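You operate a simulated robot arm through the tools that you are given. There is no shell and no other tool. Be economical: measure what you need, move in short steps, check, and stop when the job is done.

You are at the controls of a simulated two-armed robot. One attempt, no reset.

JOB
On the top of the blue cabinet, fold the grey rag in half.

The check looks at the end state, three seconds after you hand in, the way a careful person would. Anything else that was tipped, shoved, dropped, spilled or broken makes it a failure. Flat cloth is picked up by pressing the open fingertips on it (5 to 10 N) and closing them slowly along it; thin cloth reads only 2 to 8 mm in the jaws.

ROBOT AND FRAMES
Two 7-joint arms with two-finger parallel grippers on one trunk, on a base that drives. Base frame: it is fixed to the floor where the robot stands at the start and does not move with it; the origin is under the middle of the robot, x ahead of it, y to its left, z up. Readings come in mm, rad, newtons and seconds.
The left shoulder is at the start at [70, 163, 1145], the right one opposite. Places, roughly: top of the blue cabinet [700, -100, 900]. Payload 3.43 kg a hand.
The TCP of each hand is the grasp point between the finger pads, 34 mm short of the fingertips. In the tool frame z runs along the fingers and y along their closing line. Largest opening 128 mm; finger width 24, thickness 12; the body of the gripper, 48 by 130 mm, starts 96 mm behind the TCP.
Orientation is that of the tool frame in the base frame, as [roll, pitch, yaw] about the fixed x, y, z axes, in that order (R = Rz(yaw) Ry(pitch) Rx(roll)). With the fingers straight down and closing along the base's y, the tool's x points along the base's -x, its y along +y and its z along -z.

CONTROLS
- The arms move only by the tool nudge_tool. It takes "left_plan", "right_plan" or both (then of equal length, played together; a hand with none holds still); each is a list of rows, each an object (a shift or turn left out is 0, a gripper value left out holds the last) with "dp": the shift along the tool's x, y, z in m, a list of three; "delta_rot": the turn, a rotation vector about the tool's x, y, z in rad, a list of three; "claw": the gripper command, from -1 (shut) to 1 (fully open), values between in proportion. In form: [{"dp": [dx, dy, dz], "delta_rot": [ax, ay, az], "claw": claw}, ...]. A call has 1 to 20 rows; each row shifts and turns the commanded pose from where the row before left it, along the tool's axes as they then stand. A row lasts 0.2 s, in which the tool goes at most 50 mm and 0.15 rad; a call with a longer step from one row to the next is refused whole, and so is a gripper value outside its range. A pose out of reach is approached as far as the arm can. The call stops where the force on the tool passes 40 N (or 10 N more than at its start, if that is more) or the arm is blocked; 0.2 s more then pass. The fingers move at their own pace (about 153 mm/s each) and stop on an object; they squeeze with about 35 N. The grip force told is the motor's: it shows also when the fingers shut on nothing. Time passes only in rows, and 0.2 s behind the last, so rows that do not move let the fingers close. The reply holds the time, the measured pose of the TCP, the force on the tool along the base axes, the opening and the grip force, in the units named above and with some noise, and new pictures: "views" is both (left out), scene, wrist or none (wrist: the cameras of the hands that moved).
- Cameras (640 x 400 px; columns grow to the right, rows downward): "scene" is now at [127.9, 2.7, 1356.2]; the picture's right is [0.03, -1.00, 0.00], its down [-0.73, -0.02, -0.69] and it looks along [0.69, 0.02, -0.73] (base axes); focal length 278 px, centre (320, 200). "left" rides on the left gripper at [76, 11, -160] in its tool frame; the picture's right is [-0.15, 0.99, 0.00], its down [-0.88, -0.13, -0.46] and it looks along [-0.45, -0.07, 0.89] (tool axes); focal length 234 px, centre (320, 200). "right" rides on the right gripper at [76, -11, -160] in its tool frame; the picture's right is [0.15, 0.99, 0.00], its down [-0.88, 0.13, -0.46] and it looks along [-0.45, 0.07, 0.89] (tool axes); focal length 234 px, centre (320, 200). There is no depth. A picture from a camera that has moved, and an enlarged one, comes with that camera's place and axes in the base frame and with its lens.
- lift_body(by): slides the trunk up (or, below 0, down) by that many mm; the arms and the scene camera ride with it, the base frame stays. It gives what a move gives, with no picture.
- roll_base(legs): drives the robot by 1 to 6 legs, each [ahead, left, turn to the left] in mm, mm and rad, along the robot's own axes; the way and the turn of a leg run together, so that a leg with both is an arc; at most 1500 mm and 3.142 rad a leg. The arms and the cameras ride along, it lands a little off, and it stops where it bumps. It gives what a move gives, and a new picture of the scene camera.
- head_to(pan, tilt): turns the head with the scene camera to pan (to the left, within 1.501 rad either way) and tilt (down, from -0.506 to 1.204), counted from straight ahead of the robot. It gives what a move gives, and a new picture of the scene camera.
- enlarge(camera, box): a new picture of the part [left, top, right, bottom] of that camera's present view, enlarged. The clock stands still meanwhile.
- sign_off(): hands the job in; it is judged then, once.

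Go step by step. Nothing tells you exact positions but the pictures and the camera data: compare them with the known pose of the tool, close in by small moves and look again before you grip or let go. The budget is 120 turns and 170 pictures, counting those below and the enlarged ones. Unless the task says otherwise, let go and move clear before handing in, and close with one line.

The tools are called after "Request:" as a command line: name --argument value ..., lists and objects as JSON in quotes. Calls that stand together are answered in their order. nudge_tool: Moves the arms, as the interface text tells. Its arguments: {"type":"object","properties":{"left_plan":{"type":"array","items":{"type":"object","properties":{"dp":{"type":"array","items":{"type":"number"}},"delta_rot":{"type":"array","items":{"type":"number"}},"claw":{"type":"number"}}}},"right_plan":{"type":"array","items":{"type":"object","properties":{"dp":{"type":"array","items":{"type":"number"}},"delta_rot":{"type":"array","items":{"type":"number"}},"claw":{"type":"number"}}}},"views":{"type":"string","enum":["both","scene","wrist","none"]}},"required":[]} The other tools are called the same way: lift_body (by) slides the trunk up or down; roll_base (legs) drives the base; head_to (pan, tilt) turns the head that bears the scene camera; enlarge (camera, box) takes an enlarged picture of a part of a camera's view; sign_off () hands the job in.

At the start:

```text
t: 0.0
left_tcp_pos: [397.8, 189.7, 1120.3]
left_tool_rot: [-3.14, 0.0, -3.14]
left_contact_force: [0.0, -0.6, 0.1]
left_opening: 127.8
left_finger_force: 0.1
right_tcp_pos: [411.0, -161.1, 1095.7]
right_tool_rot: [-3.14, 0.0, -3.141]
right_contact_force: [0.2, 0.1, 1.0]
right_opening: 128.0
right_finger_force: 0.0
trunk travel left (down, up): [-625.0, 315.0]
robot x, y, heading: [4.1, 0.7, 0.004]
head pan, tilt: [0.035, 0.813]
```

scene: 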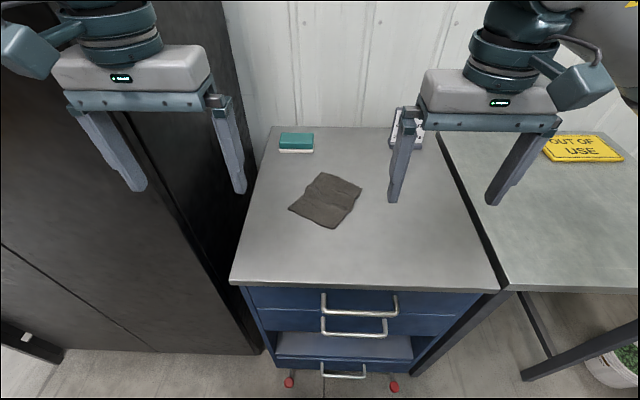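
right: 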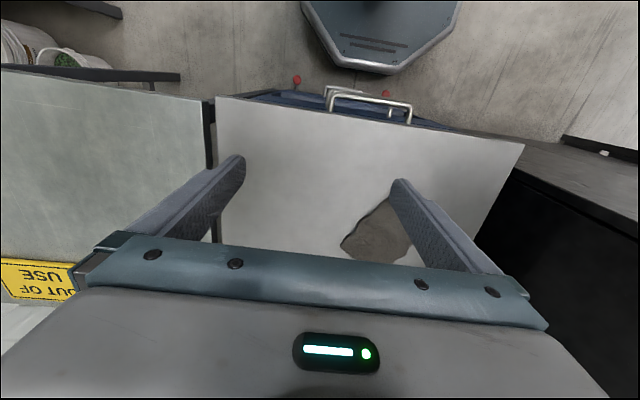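
left: 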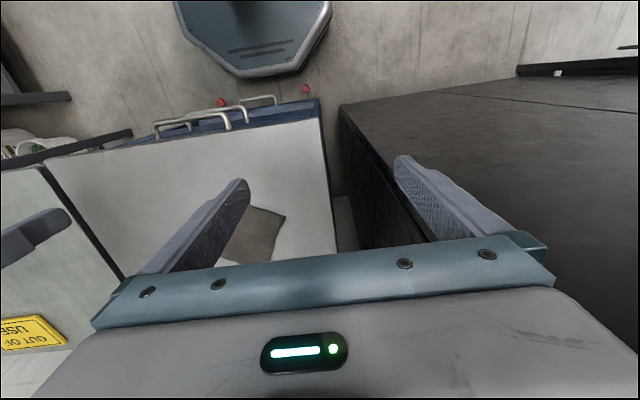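

The rag lies on the cabinet top around [570, 0, ~895], about 147 x 110 mm, with its long axis roughly -28° from x. I'll take a closer look to fix its corners before moving.

Request:
enlarge --camera "scene" --box '[240, 120, 400, 240]'

```text
3.33 times, centred on (320, 180) of scene
camera zoom: at [127.9, 2.7, 1356.2], right [0.03, -1.0, 0.0], down [-0.73, -0.02, -0.69], along [0.69, 0.02, -0.73], focal length 927 px, centre (320, 267)
```

zoom: 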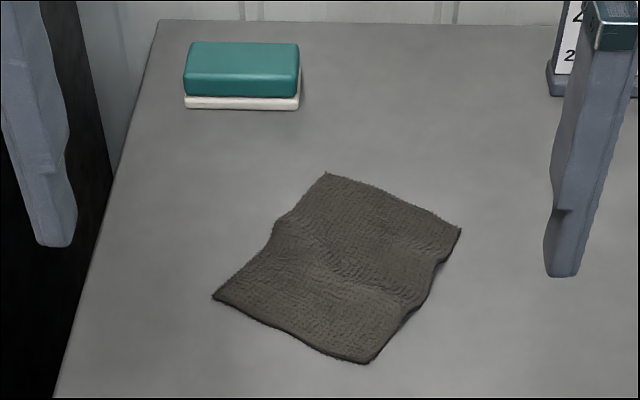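

The zoom shows corners near (662,13), (605,-84), (482,-17), (534,86). I'll bring the right hand above the near short edge and turn it so that the fingers close along the long axis.

Request:
nudge_tool --right_plan '[{"dp": [-0.0149, 0.0229, 0]}, {"dp": [-0.0149, 0.0229, 0]}, {"dp": [-0.0149, 0.0229, 0]}, {"dp": [-0.0149, 0.0229, 0]}, {"dp": [-0.0149, 0.0229, 0]}, {"dp": [-0.0149, 0.0229, 0]}, {"dp": [-0.0149, 0.0229, 0]}, {"dp": [-0.0149, 0.0229, 0]}, {"delta_rot": [0, 0, -0.133], "claw": -0.3}, {"delta_rot": [0, 0, -0.133]}, {"delta_rot": [0, 0, -0.133]}, {"delta_rot": [0, 0, -0.133]}, {"delta_rot": [0, 0, -0.133]}, {"delta_rot": [0, 0, -0.133]}, {"delta_rot": [0, 0, -0.133]}, {"delta_rot": [0, 0, -0.133]}, {"dp": [0, 0, 0.04]}, {"dp": [0, 0, 0.04]}]'

```text
t: 3.8
left_tcp_pos: [398.8, 188.9, 1119.5]
left_tool_rot: [-3.14, -0.002, -3.14]
left_contact_force: [0.2, -0.2, 0.3]
left_opening: 127.9
left_finger_force: 0.1
right_tcp_pos: [530.3, 21.8, 1014.9]
right_tool_rot: [3.141, 0.001, -2.078]
right_contact_force: [-0.3, 0.1, -0.3]
right_opening: 44.7
right_finger_force: 0.1
trunk travel left (down, up): [-625.0, 315.0]
robot x, y, heading: [3.7, -0.0, 0.002]
head pan, tilt: [0.035, 0.813]
camera scene: at [128.5, 2.6, 1356.2], right [0.03, -1.0, 0.0], down [-0.73, -0.02, -0.69], along [0.69, 0.02, -0.73], focal length 278 px, centre (320, 200)
camera right: at [504.6, -51.2, 1175.5], right [-0.94, 0.35, 0.0], down [0.31, 0.83, 0.46], along [0.16, 0.43, -0.89], focal length 234 px, centre (320, 200)
```

scene: 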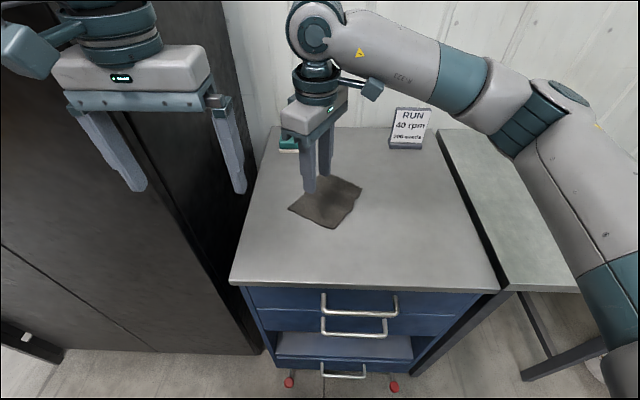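
right: 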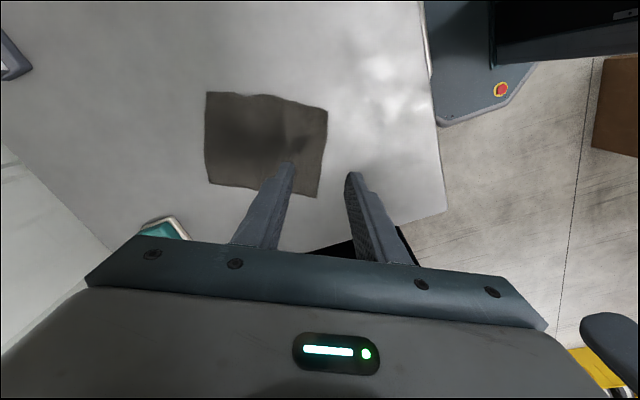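

Combining both cameras puts the rag surface at z≈862, with corners (508,-17), (564,95), (640,-88), (703,17). I'll shift over the near short edge and descend to just above it.

Request:
nudge_tool --right_plan '[{"dp": [-0.0177, -0.0247, 0], "claw": -0.53}, {"dp": [0, 0, 0.03]}, {"dp": [0, 0, 0.03]}, {"dp": [0, 0, 0.02]}, {"dp": [0, 0, 0.015]}, {}]'

Request:
enlarge --camera "scene" --box '[240, 120, 400, 240]'

```text
t: 5.2
left_tcp_pos: [399.1, 190.3, 1118.8]
left_tool_rot: [-3.139, 0.0, -3.139]
left_contact_force: [1.0, -0.2, 0.1]
left_opening: 128.0
left_finger_force: 0.1
right_tcp_pos: [559.9, 26.0, 921.0]
right_tool_rot: [-3.141, 0.0, -2.077]
right_contact_force: [0.4, 0.7, 1.1]
right_opening: 30.3
right_finger_force: 0.0
trunk travel left (down, up): [-625.0, 315.0]
robot x, y, heading: [-1.5, -2.9, 0.002]
head pan, tilt: [0.035, 0.813]
camera scene: at [128.0, 2.9, 1356.2], right [0.03, -1.0, 0.0], down [-0.73, -0.02, -0.69], along [0.69, 0.02, -0.73], focal length 278 px, centre (320, 200)
camera right: at [534.1, -46.0, 1081.9], right [-0.94, 0.35, 0.0], down [0.31, 0.83, 0.46], along [0.16, 0.43, -0.89], focal length 234 px, centre (320, 200)
```

scene: 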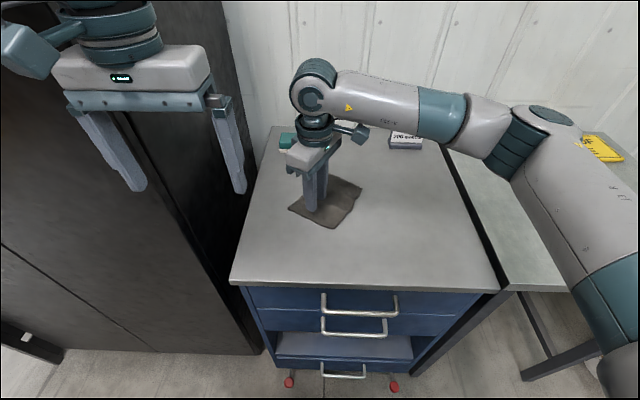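
right: 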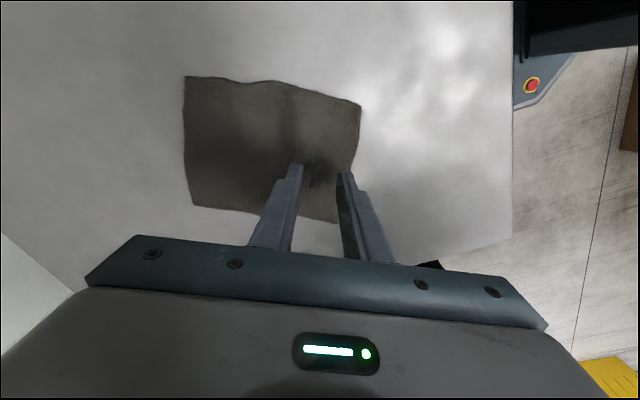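

```text
3.33 times, centred on (320, 180) of scene
camera zoom: at [128.0, 2.9, 1356.2], right [0.03, -1.0, 0.0], down [-0.73, -0.02, -0.69], along [0.69, 0.02, -0.73], focal length 927 px, centre (320, 267)
```

zoom: 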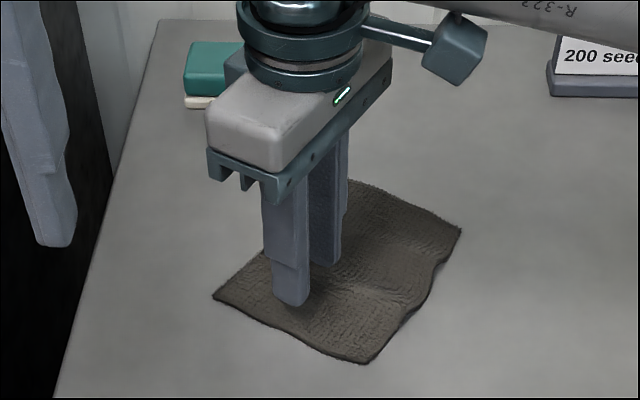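

The fingers sit just inside the near edge as intended. Next I lower in small steps until I feel contact.

Request:
nudge_tool --right_plan '[{"dp": [0, 0, 0.006]}, {"dp": [0, 0, 0.006]}, {"dp": [0, 0, 0.005]}, {}]' --views "none"

```text
t: 6.2
left_tcp_pos: [399.1, 189.9, 1120.2]
left_tool_rot: [-3.139, 0.0, -3.139]
left_contact_force: [-0.2, -0.1, 0.8]
left_opening: 127.9
left_finger_force: 0.0
right_tcp_pos: [560.7, 25.9, 903.4]
right_tool_rot: [3.141, 0.001, -2.077]
right_contact_force: [-0.3, 0.6, -0.2]
right_opening: 30.2
right_finger_force: 0.0
trunk travel left (down, up): [-625.0, 315.0]
robot x, y, heading: [-3.0, -1.0, -0.0]
head pan, tilt: [0.035, 0.813]
```

Request:
nudge_tool --right_plan '[{"dp": [0, 0, 0.003]}, {"dp": [0, 0, 0.002]}, {"dp": [0, 0, 0.002]}, {}]' --views "none"

```text
t: 7.2
left_tcp_pos: [398.7, 188.5, 1119.9]
left_tool_rot: [-3.139, 0.002, -3.139]
left_contact_force: [-0.5, 0.2, -0.5]
left_opening: 128.1
left_finger_force: 0.2
right_tcp_pos: [560.4, 26.5, 898.5]
right_tool_rot: [-3.141, 0.002, -2.077]
right_contact_force: [-0.6, 0.3, 7.1]
right_opening: 30.0
right_finger_force: 0.1
trunk travel left (down, up): [-625.0, 315.0]
robot x, y, heading: [1.7, 1.2, 0.007]
head pan, tilt: [0.035, 0.813]
```

Contact is 7 N at z≈898, so I close slowly along the cloth.

Request:
nudge_tool --right_plan '[{"claw": -0.58}, {"claw": -0.63}, {"claw": -0.68}, {"claw": -0.73}, {"claw": -0.78}, {"claw": -0.83}, {"claw": -0.88}, {"claw": -0.93}, {"claw": -1}, {}, {}]'

Request:
enlarge --camera "scene" --box '[240, 120, 400, 240]'

```text
t: 9.6
left_tcp_pos: [396.6, 188.9, 1120.4]
left_tool_rot: [-3.139, 0.002, -3.139]
left_contact_force: [-0.3, -0.8, 1.1]
left_opening: 127.9
left_finger_force: 0.2
right_tcp_pos: [558.4, 27.3, 898.1]
right_tool_rot: [-3.141, 0.0, -2.077]
right_contact_force: [-0.6, 0.7, 10.5]
right_opening: 2.4
right_finger_force: 34.9
trunk travel left (down, up): [-625.0, 315.0]
robot x, y, heading: [1.1, 3.3, -0.002]
head pan, tilt: [0.035, 0.813]
camera scene: at [126.9, 2.8, 1356.3], right [0.03, -1.0, 0.0], down [-0.73, -0.02, -0.69], along [0.69, 0.02, -0.73], focal length 278 px, centre (320, 200)
camera right: at [533.4, -46.1, 1057.8], right [-0.94, 0.35, 0.0], down [0.31, 0.83, 0.46], along [0.16, 0.43, -0.89], focal length 234 px, centre (320, 200)
```

scene: 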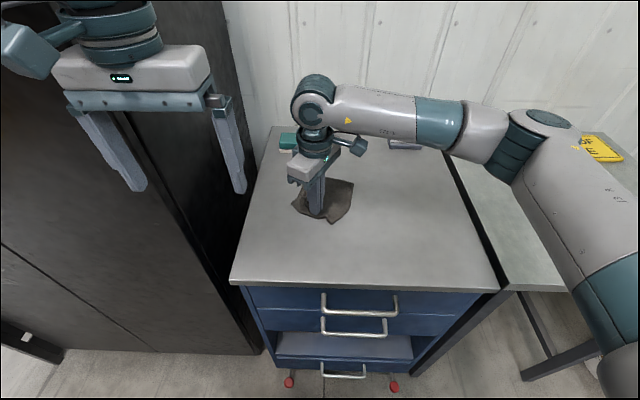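
right: 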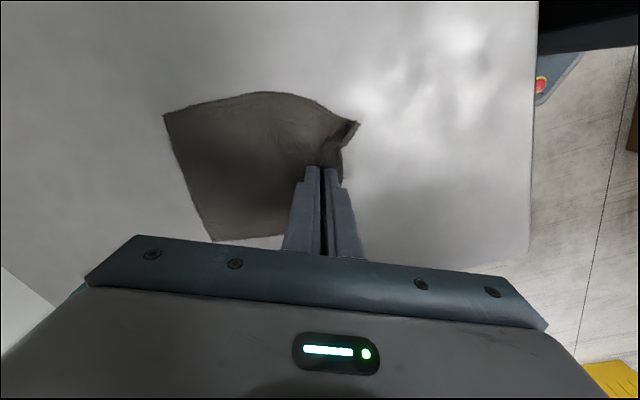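

```text
3.33 times, centred on (320, 180) of scene
camera zoom: at [126.9, 2.8, 1356.3], right [0.03, -1.0, 0.0], down [-0.73, -0.02, -0.69], along [0.69, 0.02, -0.73], focal length 927 px, centre (320, 267)
```

zoom: 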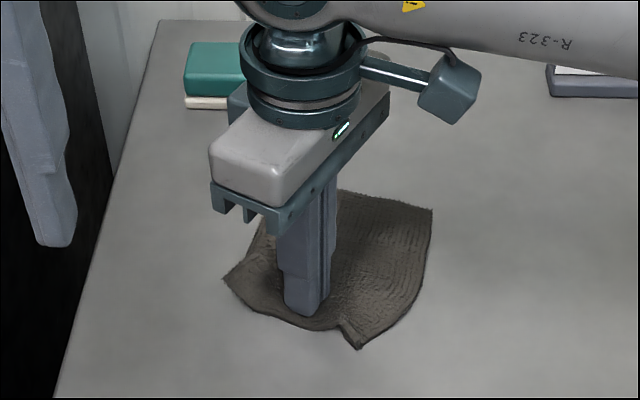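

The opening reads 2.4 mm and the rag rucked and turned slightly. I'll lift a little to check the hold.

Request:
nudge_tool --right_plan '[{"dp": [0, -0.002, -0.01]}, {"dp": [0, -0.003, -0.01]}, {"dp": [0, -0.005, -0.01]}, {"dp": [0, -0.005, -0.01]}, {}]'

Request:
enlarge --camera "scene" --box '[240, 120, 400, 240]'

```text
t: 10.8
left_tcp_pos: [399.1, 188.8, 1119.4]
left_tool_rot: [-3.139, 0.0, -3.141]
left_contact_force: [-0.1, 0.8, 0.2]
left_opening: 128.1
left_finger_force: 0.1
right_tcp_pos: [573.1, 18.6, 937.2]
right_tool_rot: [-3.14, -0.001, -2.077]
right_contact_force: [0.3, 0.6, -1.1]
right_opening: 2.6
right_finger_force: 35.1
trunk travel left (down, up): [-625.0, 315.0]
robot x, y, heading: [0.5, -0.8, 0.002]
head pan, tilt: [0.035, 0.813]
camera scene: at [128.1, 2.8, 1356.2], right [0.03, -1.0, 0.0], down [-0.73, -0.02, -0.69], along [0.69, 0.02, -0.73], focal length 278 px, centre (320, 200)
camera right: at [547.3, -54.0, 1097.6], right [-0.94, 0.35, 0.0], down [0.31, 0.83, 0.46], along [0.16, 0.43, -0.89], focal length 234 px, centre (320, 200)
```

scene: 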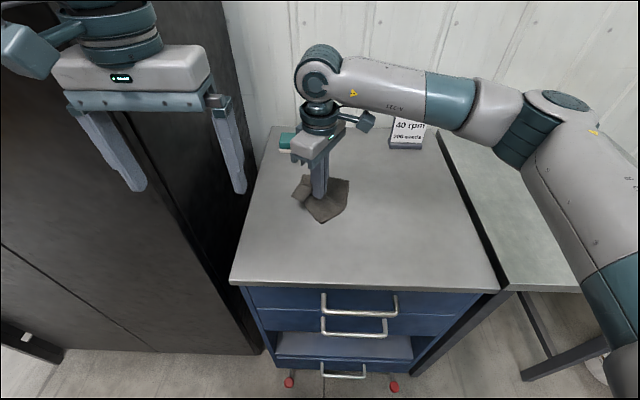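
right: 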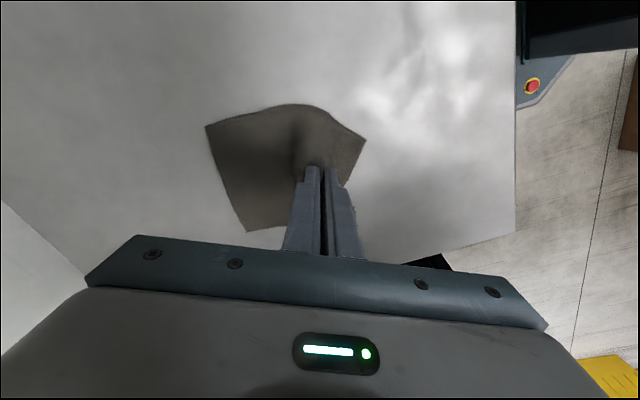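

```text
3.33 times, centred on (320, 180) of scene
camera zoom: at [128.1, 2.8, 1356.2], right [0.03, -1.0, 0.0], down [-0.73, -0.02, -0.69], along [0.69, 0.02, -0.73], focal length 927 px, centre (320, 267)
```

zoom: 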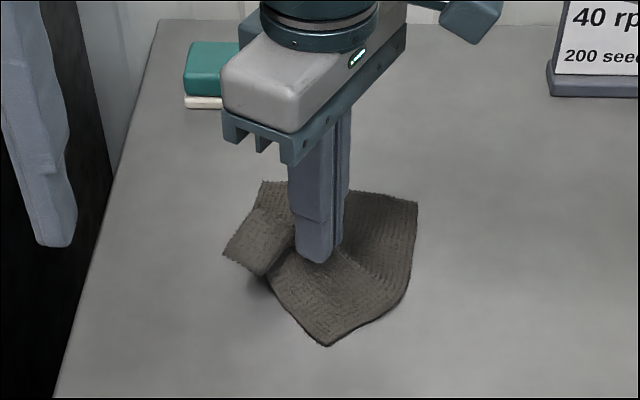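

The cloth is held, but the rag has turned about 20° counter-clockwise. I'll turn the tool to match, carry the grip up over the fold line, and look.

Request:
nudge_tool --right_plan '[{"dp": [0, 0, -0.004], "delta_rot": [0, 0, -0.117]}, {"dp": [0, 0, -0.004], "delta_rot": [0, 0, -0.117]}, {"delta_rot": [0, 0, -0.117]}, {"dp": [0, -0.009, -0.004]}, {"dp": [0, -0.009, -0.003]}, {"dp": [0, -0.009, -0.002]}, {"dp": [0, -0.008, 0]}, {}]'

Request:
enlarge --camera "scene" --box '[240, 120, 400, 240]'

```text
t: 12.6
left_tcp_pos: [398.0, 187.5, 1120.1]
left_tool_rot: [-3.141, 0.0, -3.139]
left_contact_force: [-0.1, 0.5, 0.6]
left_opening: 127.9
left_finger_force: 0.1
right_tcp_pos: [573.4, 18.8, 945.2]
right_tool_rot: [-3.14, 0.001, -1.843]
right_contact_force: [0.6, -0.2, 0.6]
right_opening: 2.1
right_finger_force: 35.1
right hand out of reach, approached as far as the arm can: row 3, 4, 5, 6, 7
trunk travel left (down, up): [-625.0, 315.0]
robot x, y, heading: [1.0, -1.7, 0.003]
head pan, tilt: [0.035, 0.813]
camera scene: at [128.0, 2.8, 1356.2], right [0.03, -1.0, 0.0], down [-0.73, -0.02, -0.69], along [0.69, 0.02, -0.73], focal length 278 px, centre (320, 200)
camera right: at [564.2, -58.4, 1105.4], right [-0.99, 0.13, 0.0], down [0.11, 0.88, 0.46], along [0.06, 0.45, -0.89], focal length 234 px, centre (320, 200)
```

scene: 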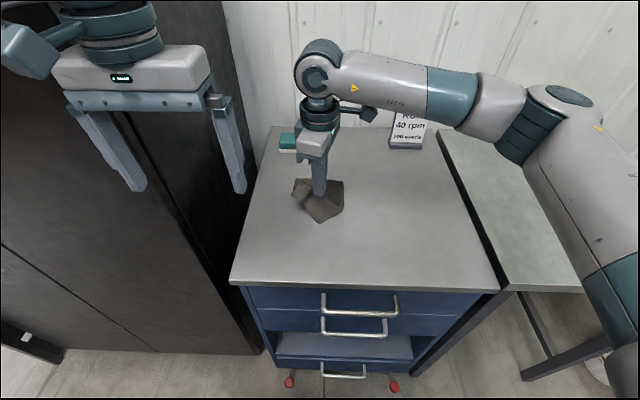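
right: 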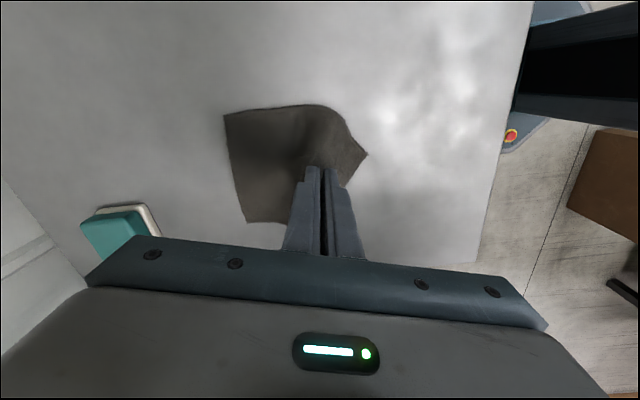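

```text
3.33 times, centred on (320, 180) of scene
camera zoom: at [128.0, 2.8, 1356.2], right [0.03, -1.0, 0.0], down [-0.73, -0.02, -0.69], along [0.69, 0.02, -0.73], focal length 927 px, centre (320, 267)
```

zoom: 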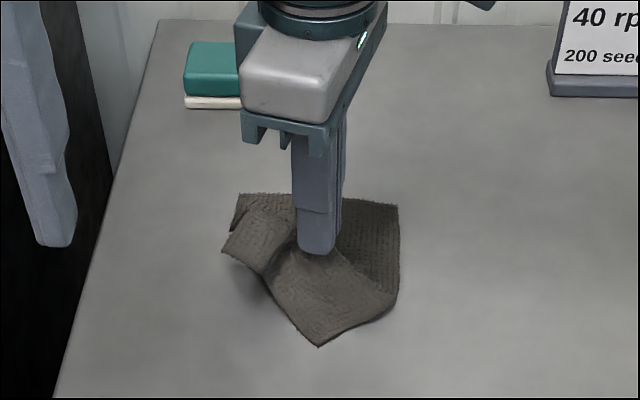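

The wrist has reached its turning limit, and the whole cloth turned with it. I'll carry the grip straight ahead over the far half and sort the corners out afterwards.

Request:
nudge_tool --right_plan '[{"dp": [-0.003, -0.01, -0.005], "delta_rot": [0, 0, 0.05]}, {"dp": [-0.003, -0.01, -0.004]}, {"dp": [-0.003, -0.012, -0.003]}, {"dp": [-0.003, -0.012, 0]}, {}]'

Request:
enlarge --camera "scene" --box '[240, 120, 400, 240]'

```text
t: 13.8
left_tcp_pos: [398.9, 189.5, 1120.2]
left_tool_rot: [-3.14, 0.001, -3.14]
left_contact_force: [0.3, 0.4, 0.0]
left_opening: 128.0
left_finger_force: 0.0
right_tcp_pos: [589.6, 17.5, 951.4]
right_tool_rot: [-3.141, 0.0, -1.893]
right_contact_force: [0.1, 0.7, 0.6]
right_opening: 2.0
right_finger_force: 34.9
right hand out of reach, approached as far as the arm can: row 2, 3, 4
trunk travel left (down, up): [-625.0, 315.0]
robot x, y, heading: [-1.8, -1.5, 0.0]
head pan, tilt: [0.035, 0.813]
camera scene: at [128.0, 2.8, 1356.2], right [0.03, -1.0, 0.0], down [-0.73, -0.02, -0.69], along [0.69, 0.02, -0.73], focal length 278 px, centre (320, 200)
camera right: at [577.3, -58.0, 1112.2], right [-0.98, 0.18, 0.0], down [0.16, 0.88, 0.46], along [0.08, 0.45, -0.89], focal length 234 px, centre (320, 200)
```

scene: 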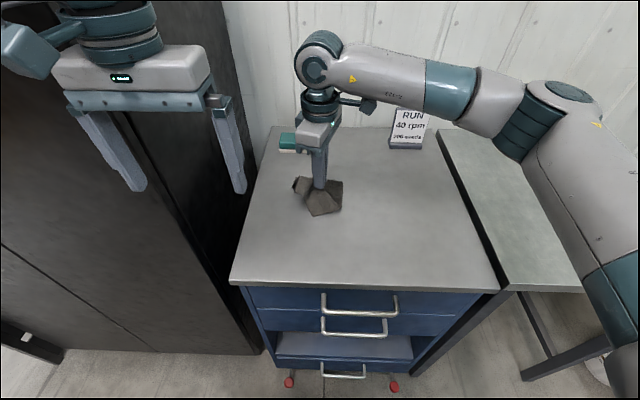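
right: 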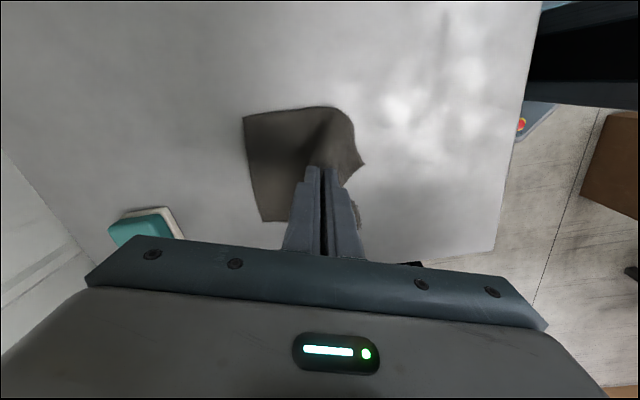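

```text
3.33 times, centred on (320, 180) of scene
camera zoom: at [128.0, 2.8, 1356.2], right [0.03, -1.0, 0.0], down [-0.73, -0.02, -0.69], along [0.69, 0.02, -0.73], focal length 927 px, centre (320, 267)
```

zoom: 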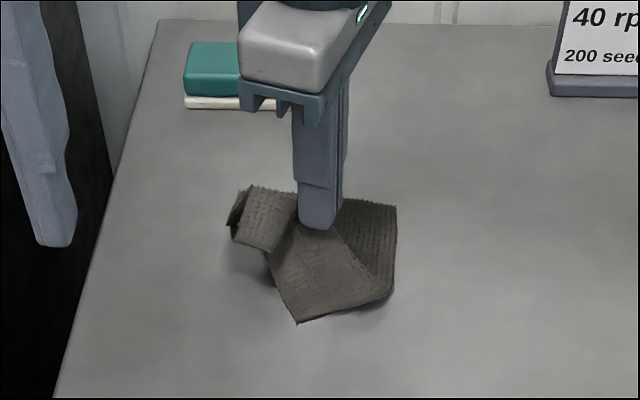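

The left corner is nearly over its mate and the right corner trails. I'll carry on forward with some turn-back for reach, lower, and look before releasing.

Request:
nudge_tool --right_plan '[{"dp": [-0.003, -0.009, 0], "delta_rot": [0, 0, 0.04]}, {"dp": [-0.003, -0.009, 0], "delta_rot": [0, 0, 0.04]}, {"dp": [-0.004, -0.009, 0.002], "delta_rot": [0, 0, 0.03]}, {"dp": [-0.004, -0.009, 0.005], "delta_rot": [0, 0, 0.02]}, {"dp": [-0.004, -0.009, 0.008], "delta_rot": [0, 0, 0.02]}, {"dp": [-0.004, -0.009, 0.01], "delta_rot": [0, 0, 0.02]}, {"dp": [0, 0, 0.008]}, {}]'

Request:
enlarge --camera "scene" --box '[240, 120, 400, 240]'

```text
t: 15.6
left_tcp_pos: [399.0, 189.2, 1120.0]
left_tool_rot: [-3.141, 0.0, -3.141]
left_contact_force: [-0.2, -0.2, 0.6]
left_opening: 127.8
left_finger_force: 0.1
right_tcp_pos: [648.8, 14.6, 928.0]
right_tool_rot: [-3.14, 0.0, -2.071]
right_contact_force: [-0.4, -0.5, -0.5]
right_opening: 2.5
right_finger_force: 34.8
right hand out of reach, approached as far as the arm can: row 7
trunk travel left (down, up): [-625.0, 315.0]
robot x, y, heading: [3.9, 1.8, -0.003]
head pan, tilt: [0.035, 0.813]
camera scene: at [128.1, 2.8, 1356.2], right [0.03, -1.0, 0.0], down [-0.73, -0.02, -0.69], along [0.69, 0.02, -0.73], focal length 278 px, centre (320, 200)
camera right: at [623.1, -58.0, 1087.6], right [-0.94, 0.34, 0.0], down [0.31, 0.84, 0.46], along [0.16, 0.43, -0.89], focal length 234 px, centre (320, 200)
```

scene: 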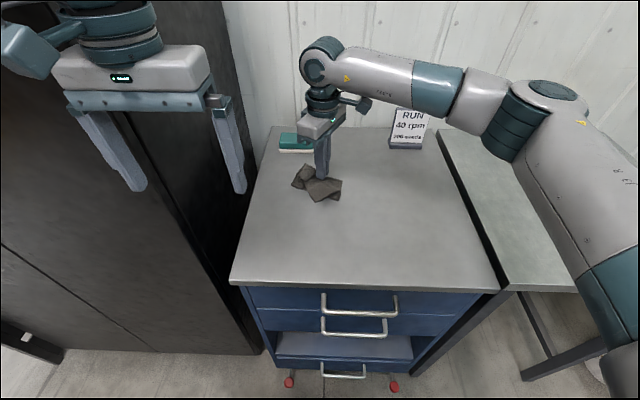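
right: 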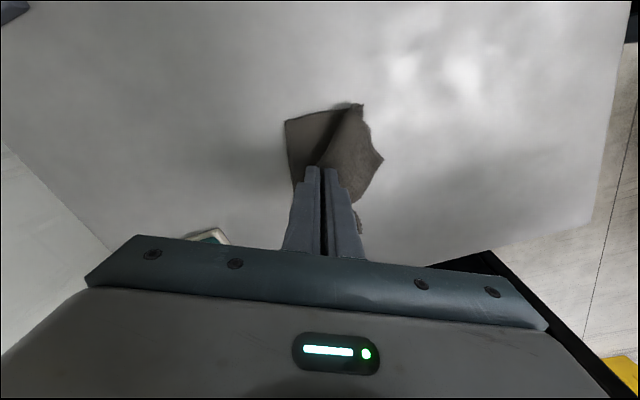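

```text
3.33 times, centred on (320, 180) of scene
camera zoom: at [128.1, 2.8, 1356.2], right [0.03, -1.0, 0.0], down [-0.73, -0.02, -0.69], along [0.69, 0.02, -0.73], focal length 927 px, centre (320, 267)
```

zoom: 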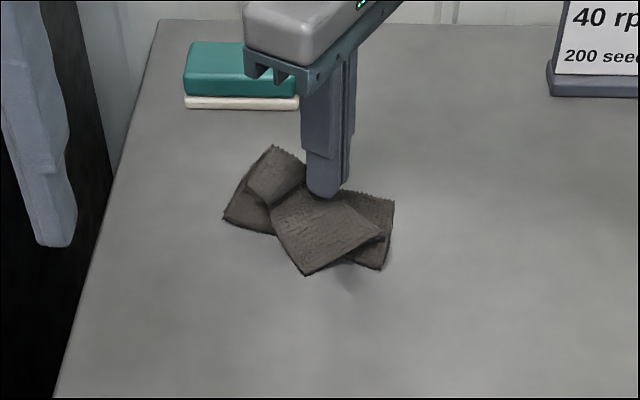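

The upper layer is twisted: its right corner trails and its left corner overshoots. I'll set it down, let go and look at how it lies.

Request:
nudge_tool --right_plan '[{"dp": [0, 0, 0.008], "delta_rot": [0, 0, 0.03]}, {"dp": [0, 0, 0.007]}, {}, {"claw": -0.9}, {"claw": -0.75}, {"claw": -0.7}, {"dp": [0, 0, -0.03]}, {"dp": [0, 0, -0.04]}, {"dp": [0.03, 0.01, -0.04]}, {"dp": [0.04, 0, -0.02]}, {"dp": [0.04, 0, 0]}, {}]'

Request:
enlarge --camera "scene" --box '[240, 120, 400, 240]'

```text
refused: row 9 steps farther than a row can; nothing moved
```

```text
3.33 times, centred on (320, 180) of scene
camera zoom: at [128.1, 2.8, 1356.2], right [0.03, -1.0, 0.0], down [-0.73, -0.02, -0.69], along [0.69, 0.02, -0.73], focal length 927 px, centre (320, 267)
```

zoom: 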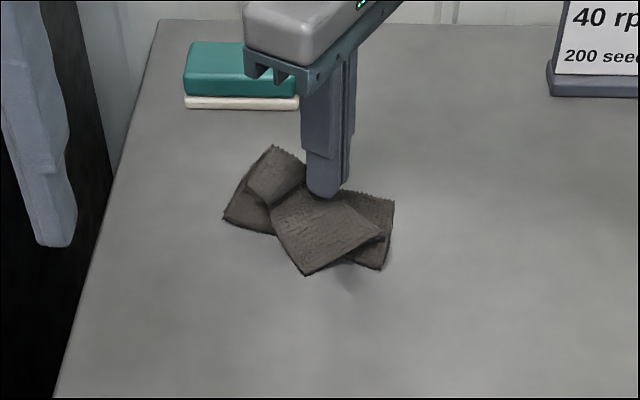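

The call was refused for one oversized row, so I'll resend it with smaller steps.

Request:
nudge_tool --right_plan '[{"dp": [0, 0, 0.008], "delta_rot": [0, 0, 0.03]}, {"dp": [0, 0, 0.007]}, {}, {"claw": -0.9}, {"claw": -0.75}, {"claw": -0.7}, {"dp": [0, 0, -0.03]}, {"dp": [0, 0, -0.04]}, {"dp": [0.02, 0.01, -0.03]}, {"dp": [0.04, 0, -0.02]}, {"dp": [0.04, 0, 0]}, {}]'

Request:
enlarge --camera "scene" --box '[240, 120, 400, 240]'

```text
t: 18.2
left_tcp_pos: [398.1, 190.1, 1119.5]
left_tool_rot: [-3.139, -0.001, -3.141]
left_contact_force: [0.5, 0.0, 0.2]
left_opening: 127.9
left_finger_force: 0.0
right_tcp_pos: [588.4, -65.1, 1031.6]
right_tool_rot: [-3.139, 0.0, -2.091]
right_contact_force: [-0.4, 0.5, 0.7]
right_opening: 19.3
right_finger_force: 0.1
trunk travel left (down, up): [-625.0, 315.0]
robot x, y, heading: [0.0, 3.1, 0.001]
head pan, tilt: [0.035, 0.813]
camera scene: at [128.2, 4.1, 1356.2], right [0.03, -1.0, 0.0], down [-0.73, -0.03, -0.69], along [0.69, 0.02, -0.73], focal length 278 px, centre (320, 200)
camera right: at [561.3, -136.3, 1191.4], right [-0.93, 0.37, 0.0], down [0.33, 0.83, 0.45], along [0.17, 0.42, -0.89], focal length 234 px, centre (320, 200)
```

scene: 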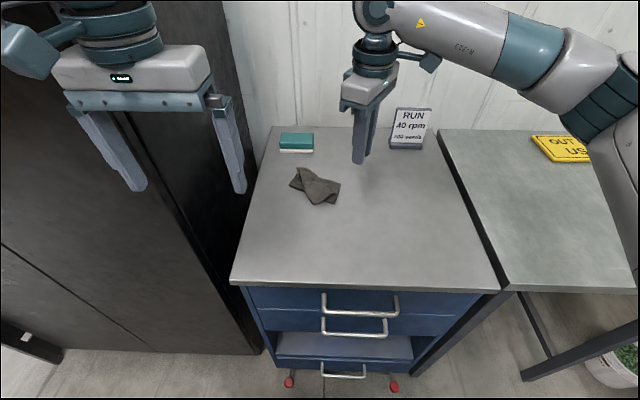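
right: 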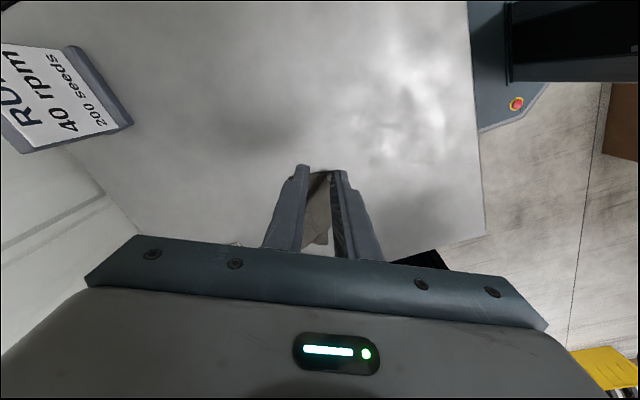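

```text
3.33 times, centred on (320, 180) of scene
camera zoom: at [128.2, 4.1, 1356.2], right [0.03, -1.0, 0.0], down [-0.73, -0.03, -0.69], along [0.69, 0.02, -0.73], focal length 927 px, centre (320, 267)
```

zoom: 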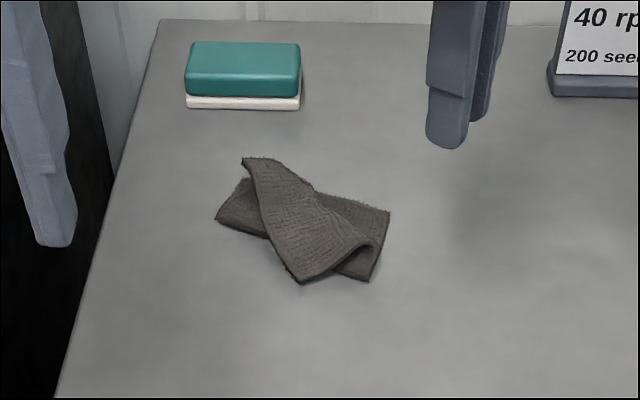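

The lower half lies flat and the upper flap is twisted across it. I'll take a closer picture to locate its free corners.

Request:
enlarge --camera "scene" --box '[280, 150, 352, 210]'

```text
6.67 times, centred on (316, 180) of scene
camera zoom: at [128.2, 4.1, 1356.2], right [0.03, -1.0, 0.0], down [-0.73, -0.03, -0.69], along [0.69, 0.02, -0.73], focal length 1855 px, centre (347, 333)
```

zoom: 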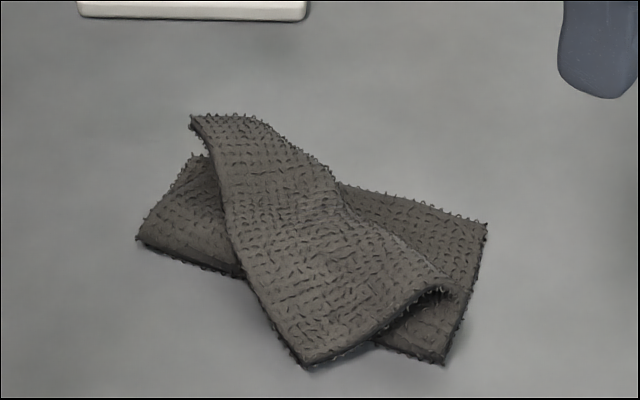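

The layering is hard to read from this angle. I'll get a closer view from above with the wrist camera, fingers open.

Request:
nudge_tool --right_plan '[{"dp": [-0.031, 0.023, 0], "claw": 1}, {"dp": [-0.031, 0.023, 0]}, {"dp": [-0.031, 0.023, 0]}, {}]' --views "none"

Request:
enlarge --camera "right" --box '[160, 40, 400, 190]'

```text
t: 19.2
left_tcp_pos: [398.4, 187.4, 1120.0]
left_tool_rot: [-3.141, 0.0, -3.14]
left_contact_force: [-0.6, -0.2, -0.4]
left_opening: 128.1
left_finger_force: 0.1
right_tcp_pos: [575.3, 48.6, 1032.3]
right_tool_rot: [-3.142, -0.001, -2.095]
right_contact_force: [-0.4, 0.4, 0.0]
right_opening: 128.0
right_finger_force: 0.1
trunk travel left (down, up): [-625.0, 315.0]
robot x, y, heading: [-0.1, 2.6, -0.0]
head pan, tilt: [0.035, 0.813]
```

```text
2.67 times, centred on (280, 115) of right
camera zoom: at [548.8, -24.0, 1192.8], right [-0.93, 0.37, 0.0], down [0.33, 0.83, 0.46], along [0.17, 0.42, -0.89], focal length 624 px, centre (427, 427)
```

zoom: 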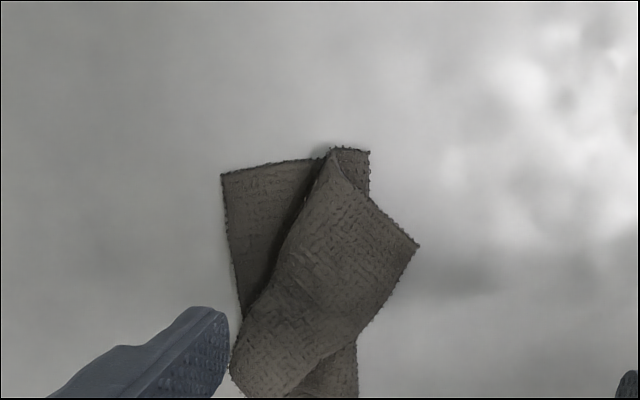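

From above, the flap has doubled back. Its free right corner B is near (576,31) and must flip onto the lower corner R near (654,-36). I'll go over B with the fingers closing along its diagonal.

Request:
nudge_tool --right_plan '[{"dp": [0.0105, -0.0311, 0], "claw": -0.625}, {"dp": [0, 0, 0.035]}, {"dp": [0, 0, 0.035]}, {"dp": [0, 0, 0.025]}, {"dp": [0, 0, 0.01]}, {}]'

Request:
enlarge --camera "scene" --box '[280, 150, 352, 210]'

Request:
enlarge --camera "right" --box '[240, 50, 480, 200]'

```text
t: 20.6
left_tcp_pos: [399.1, 188.3, 1120.5]
left_tool_rot: [-3.139, -0.001, -3.14]
left_contact_force: [-0.3, 0.2, -0.2]
left_opening: 128.0
left_finger_force: 0.0
right_tcp_pos: [595.7, 23.3, 927.0]
right_tool_rot: [-3.141, 0.001, -2.095]
right_contact_force: [0.7, 0.7, 0.5]
right_opening: 24.1
right_finger_force: 0.0
trunk travel left (down, up): [-625.0, 315.0]
robot x, y, heading: [0.4, -0.4, -0.001]
head pan, tilt: [0.035, 0.813]
camera scene: at [128.0, 2.6, 1356.2], right [0.03, -1.0, 0.0], down [-0.73, -0.02, -0.69], along [0.69, 0.02, -0.73], focal length 278 px, centre (320, 200)
camera right: at [569.2, -48.6, 1087.3], right [-0.93, 0.37, 0.0], down [0.33, 0.83, 0.46], along [0.17, 0.42, -0.89], focal length 234 px, centre (320, 200)
```

scene: 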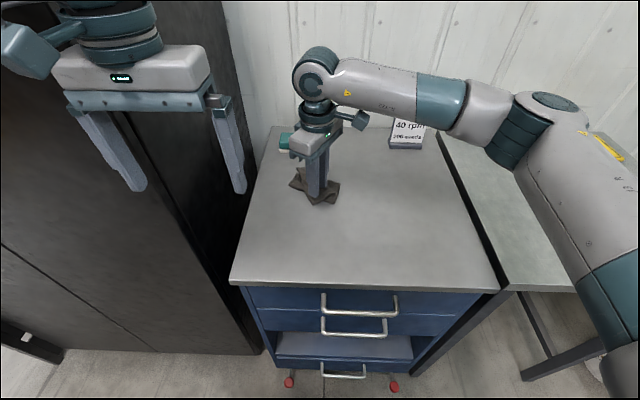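
right: 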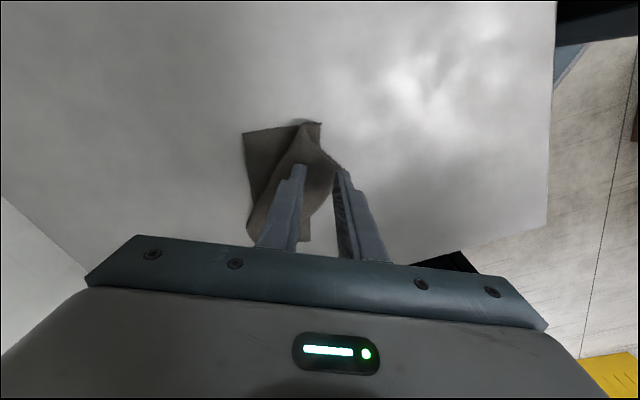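

```text
6.67 times, centred on (316, 180) of scene
camera zoom: at [128.0, 2.6, 1356.2], right [0.03, -1.0, 0.0], down [-0.73, -0.02, -0.69], along [0.69, 0.02, -0.73], focal length 1855 px, centre (347, 333)
```

zoom: 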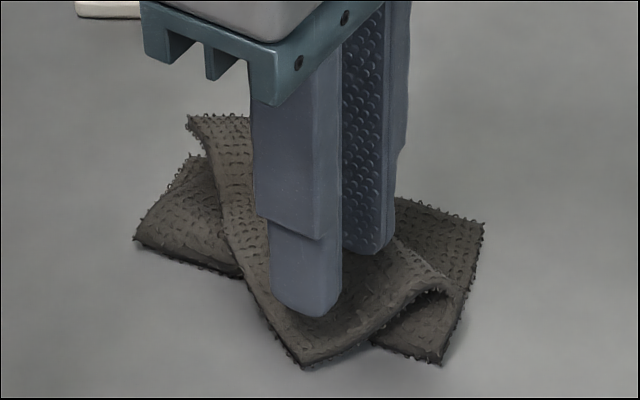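

```text
2.67 times, centred on (360, 125) of right
camera zoom: at [569.2, -48.6, 1087.3], right [-0.93, 0.37, 0.0], down [0.33, 0.83, 0.46], along [0.17, 0.42, -0.89], focal length 624 px, centre (213, 400)
```

zoom: 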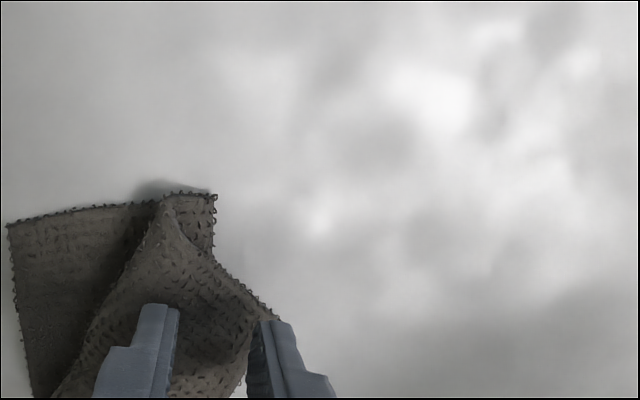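

The outer finger is lined up just over the corner, so I lower in small steps to contact.

Request:
nudge_tool --right_plan '[{"dp": [0, -0.003, 0.01]}, {"dp": [0, 0, 0.007]}, {"dp": [0, 0, 0.004]}, {}]' --views "none"

```text
t: 21.6
left_tcp_pos: [398.1, 188.4, 1121.5]
left_tool_rot: [-3.14, 0.003, -3.138]
left_contact_force: [0.5, -0.2, 0.1]
left_opening: 127.8
left_finger_force: 0.0
right_tcp_pos: [597.6, 21.8, 907.2]
right_tool_rot: [3.142, 0.0, -2.094]
right_contact_force: [0.2, 0.4, 1.1]
right_opening: 24.1
right_finger_force: 0.1
trunk travel left (down, up): [-625.0, 315.0]
robot x, y, heading: [-0.2, -1.7, 0.002]
head pan, tilt: [0.035, 0.813]
```

Request:
nudge_tool --right_plan '[{"dp": [0, 0, 0.003]}, {"dp": [0, 0, 0.002]}, {"dp": [0, 0, 0.001]}, {}]' --views "none"

```text
t: 22.6
left_tcp_pos: [398.1, 187.6, 1120.5]
left_tool_rot: [-3.14, 0.001, -3.141]
left_contact_force: [-0.2, 0.4, -0.5]
left_opening: 128.0
left_finger_force: 0.0
right_tcp_pos: [599.4, 22.1, 902.9]
right_tool_rot: [-3.139, 0.002, -2.094]
right_contact_force: [0.7, -0.4, 10.5]
right_opening: 24.6
right_finger_force: 0.5
trunk travel left (down, up): [-625.0, 315.0]
robot x, y, heading: [-0.2, -1.9, 0.004]
head pan, tilt: [0.035, 0.813]
```

Contact is 10 N. I close slowly, then lift a little.

Request:
nudge_tool --right_plan '[{"claw": -0.67}, {"claw": -0.72}, {"claw": -0.77}, {"claw": -0.82}, {"claw": -0.87}, {"claw": -0.92}, {"claw": -1}, {}, {}, {"dp": [0, 0, -0.008]}, {"dp": [0, 0, -0.01]}, {"dp": [0, 0, -0.01]}, {}]'

Request:
enlarge --camera "scene" --box '[280, 150, 352, 210]'

Request:
enlarge --camera "right" --box '[200, 70, 440, 220]'

```text
t: 25.4
left_tcp_pos: [397.7, 189.5, 1119.7]
left_tool_rot: [-3.14, -0.002, -3.14]
left_contact_force: [0.4, 0.2, 0.1]
left_opening: 128.1
left_finger_force: 0.1
right_tcp_pos: [599.6, 21.3, 928.1]
right_tool_rot: [-3.141, 0.001, -2.095]
right_contact_force: [0.2, -0.2, 0.4]
right_opening: 3.1
right_finger_force: 35.2
trunk travel left (down, up): [-625.0, 315.0]
robot x, y, heading: [-1.2, 1.7, -0.004]
head pan, tilt: [0.035, 0.813]
camera scene: at [128.1, 2.8, 1356.2], right [0.03, -1.0, 0.0], down [-0.73, -0.02, -0.69], along [0.69, 0.02, -0.73], focal length 278 px, centre (320, 200)
camera right: at [572.6, -50.2, 1088.2], right [-0.93, 0.37, 0.0], down [0.33, 0.83, 0.46], along [0.17, 0.42, -0.89], focal length 234 px, centre (320, 200)
```

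scene: 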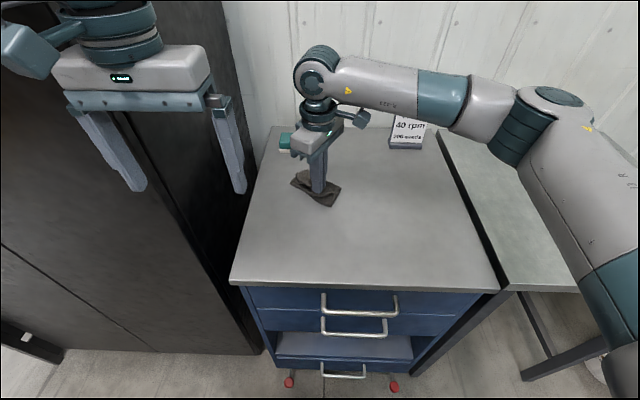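
right: 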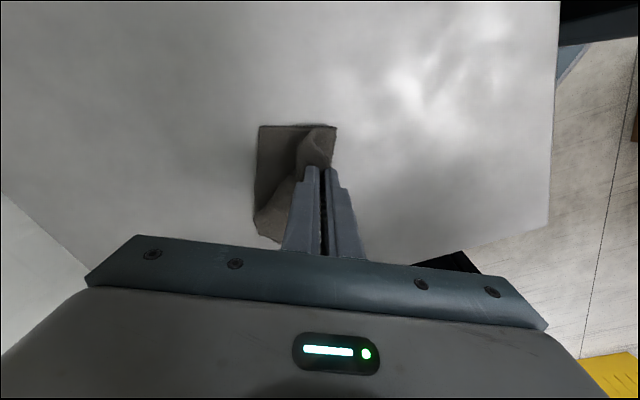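

```text
6.67 times, centred on (316, 180) of scene
camera zoom: at [128.1, 2.8, 1356.2], right [0.03, -1.0, 0.0], down [-0.73, -0.02, -0.69], along [0.69, 0.02, -0.73], focal length 1855 px, centre (347, 333)
```

zoom: 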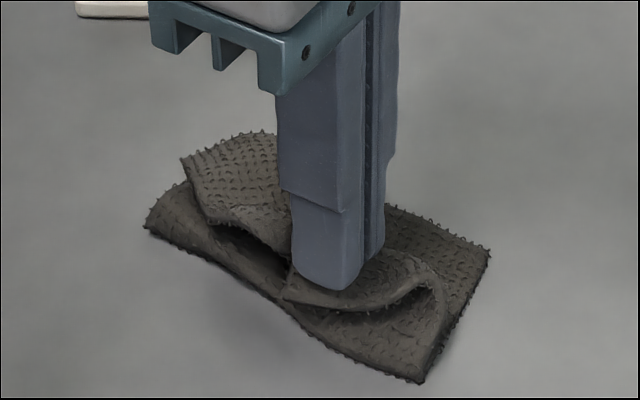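

```text
2.67 times, centred on (320, 145) of right
camera zoom: at [572.6, -50.2, 1088.2], right [-0.93, 0.37, 0.0], down [0.33, 0.83, 0.46], along [0.17, 0.42, -0.89], focal length 624 px, centre (320, 347)
```

zoom: 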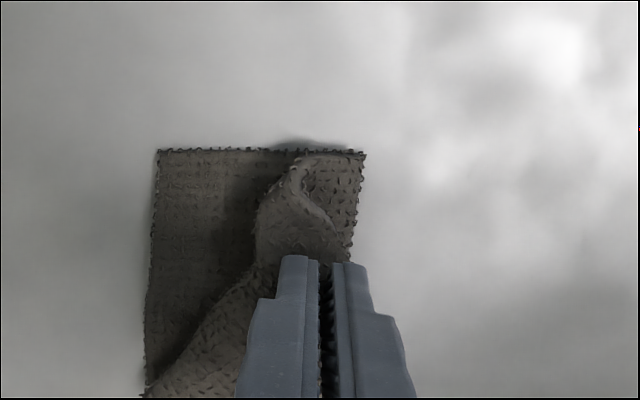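

Corner B is held and the fold line is straight. R is at about (638,-37), so I arc the held corner over towards it.

Request:
nudge_tool --right_plan '[{"dp": [0.002, -0.006, -0.012]}, {"dp": [0.003, -0.009, -0.01]}, {"dp": [0.004, -0.012, 0]}, {"dp": [0.005, -0.013, 0]}, {"dp": [0.005, -0.013, 0.005]}, {"dp": [0.003, -0.008, 0.012]}, {}]'

Request:
enlarge --camera "scene" --box '[280, 150, 352, 210]'

Request:
enlarge --camera "right" --box '[200, 70, 440, 220]'

```text
t: 27.0
left_tcp_pos: [399.2, 188.6, 1120.3]
left_tool_rot: [-3.14, 0.001, -3.139]
left_contact_force: [0.1, -0.8, 0.2]
left_opening: 128.2
left_finger_force: 0.1
right_tcp_pos: [641.8, -27.5, 933.1]
right_tool_rot: [3.141, 0.001, -2.093]
right_contact_force: [0.4, 0.2, 0.4]
right_opening: 3.3
right_finger_force: 34.8
trunk travel left (down, up): [-625.0, 315.0]
robot x, y, heading: [0.2, 0.5, 0.001]
head pan, tilt: [0.035, 0.813]
camera scene: at [127.7, 3.0, 1356.2], right [0.03, -1.0, 0.0], down [-0.73, -0.02, -0.69], along [0.69, 0.02, -0.73], focal length 278 px, centre (320, 200)
camera right: at [615.6, -99.5, 1093.6], right [-0.93, 0.37, 0.0], down [0.33, 0.83, 0.46], along [0.17, 0.42, -0.89], focal length 234 px, centre (320, 200)
```

scene: 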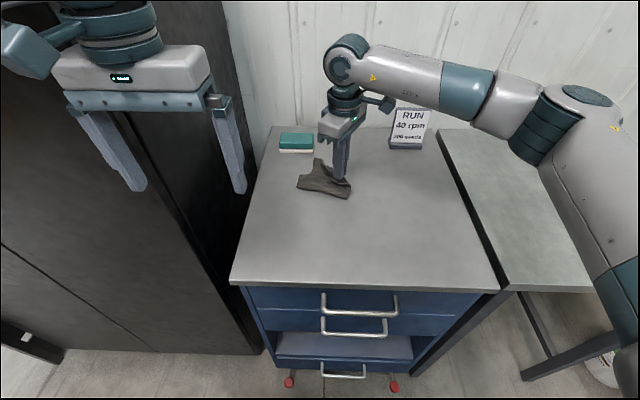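
right: 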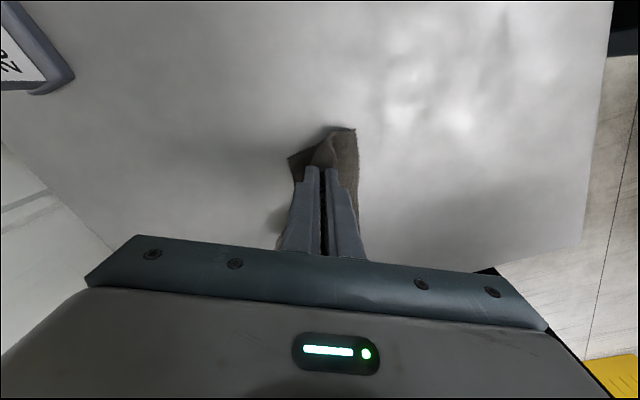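

```text
6.67 times, centred on (316, 180) of scene
camera zoom: at [127.7, 3.0, 1356.2], right [0.03, -1.0, 0.0], down [-0.73, -0.02, -0.69], along [0.69, 0.02, -0.73], focal length 1855 px, centre (347, 333)
```

zoom: 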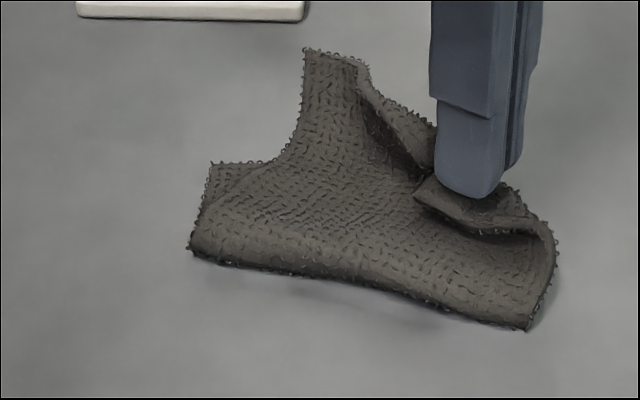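

```text
2.67 times, centred on (320, 145) of right
camera zoom: at [615.6, -99.5, 1093.6], right [-0.93, 0.37, 0.0], down [0.33, 0.83, 0.46], along [0.17, 0.42, -0.89], focal length 624 px, centre (320, 347)
```

zoom: 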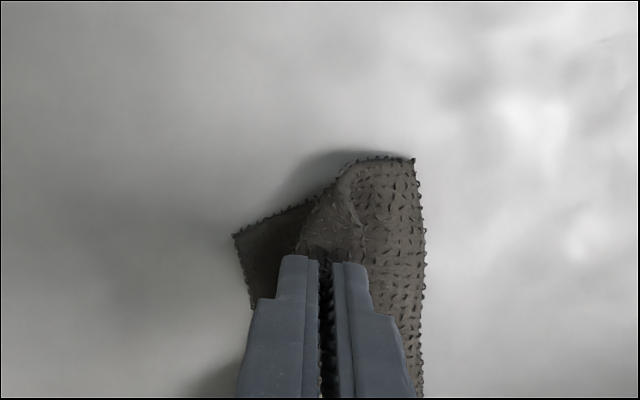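

The flap now turns over properly; R is near (672,-46), and the left corner L overshoots the far edge. I'll bring B over R, lower, release and retreat to the side.

Request:
nudge_tool --right_plan '[{"dp": [-0.003, -0.01, 0.004]}, {"dp": [-0.003, -0.01, 0.006]}, {"dp": [-0.001, -0.004, 0.008]}, {"dp": [0, 0.003, 0.005]}, {"dp": [0, 0.003, 0]}, {"claw": -0.9}, {"claw": -0.8}, {"claw": -0.75}, {"dp": [0, 0, -0.02]}, {"dp": [0, 0, -0.04]}, {"dp": [0.02, 0, -0.04]}, {"dp": [0.04, 0, -0.02]}, {"dp": [0.04, 0, 0]}, {}]' --views "none"

Request:
enlarge --camera "scene" --box '[280, 150, 376, 210]'

```text
t: 30.0
left_tcp_pos: [400.0, 190.5, 1120.0]
left_tool_rot: [-3.141, 0.0, -3.139]
left_contact_force: [-0.5, 0.0, -0.3]
left_opening: 128.0
left_finger_force: 0.0
right_tcp_pos: [591.9, -112.7, 1040.7]
right_tool_rot: [3.141, -0.002, -2.094]
right_contact_force: [1.3, -0.4, -0.4]
right_opening: 16.2
right_finger_force: 0.1
right hand out of reach, approached as far as the arm can: row 1, 2
trunk travel left (down, up): [-625.0, 315.0]
robot x, y, heading: [-2.5, 2.1, 0.002]
head pan, tilt: [0.035, 0.813]
```

```text
6.67 times, centred on (328, 180) of scene
camera zoom: at [128.3, 4.1, 1356.1], right [0.03, -1.0, 0.0], down [-0.73, -0.03, -0.69], along [0.69, 0.02, -0.73], focal length 1855 px, centre (267, 333)
```

zoom: 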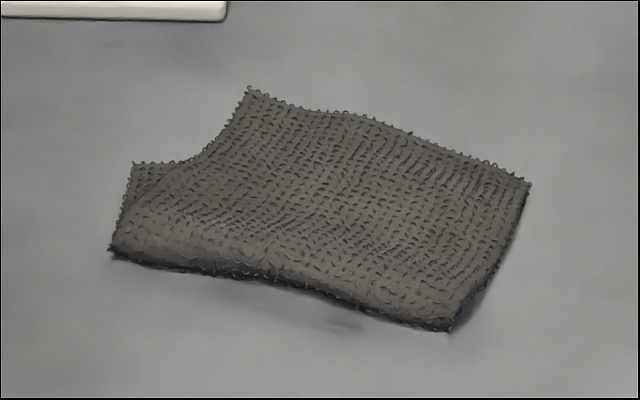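

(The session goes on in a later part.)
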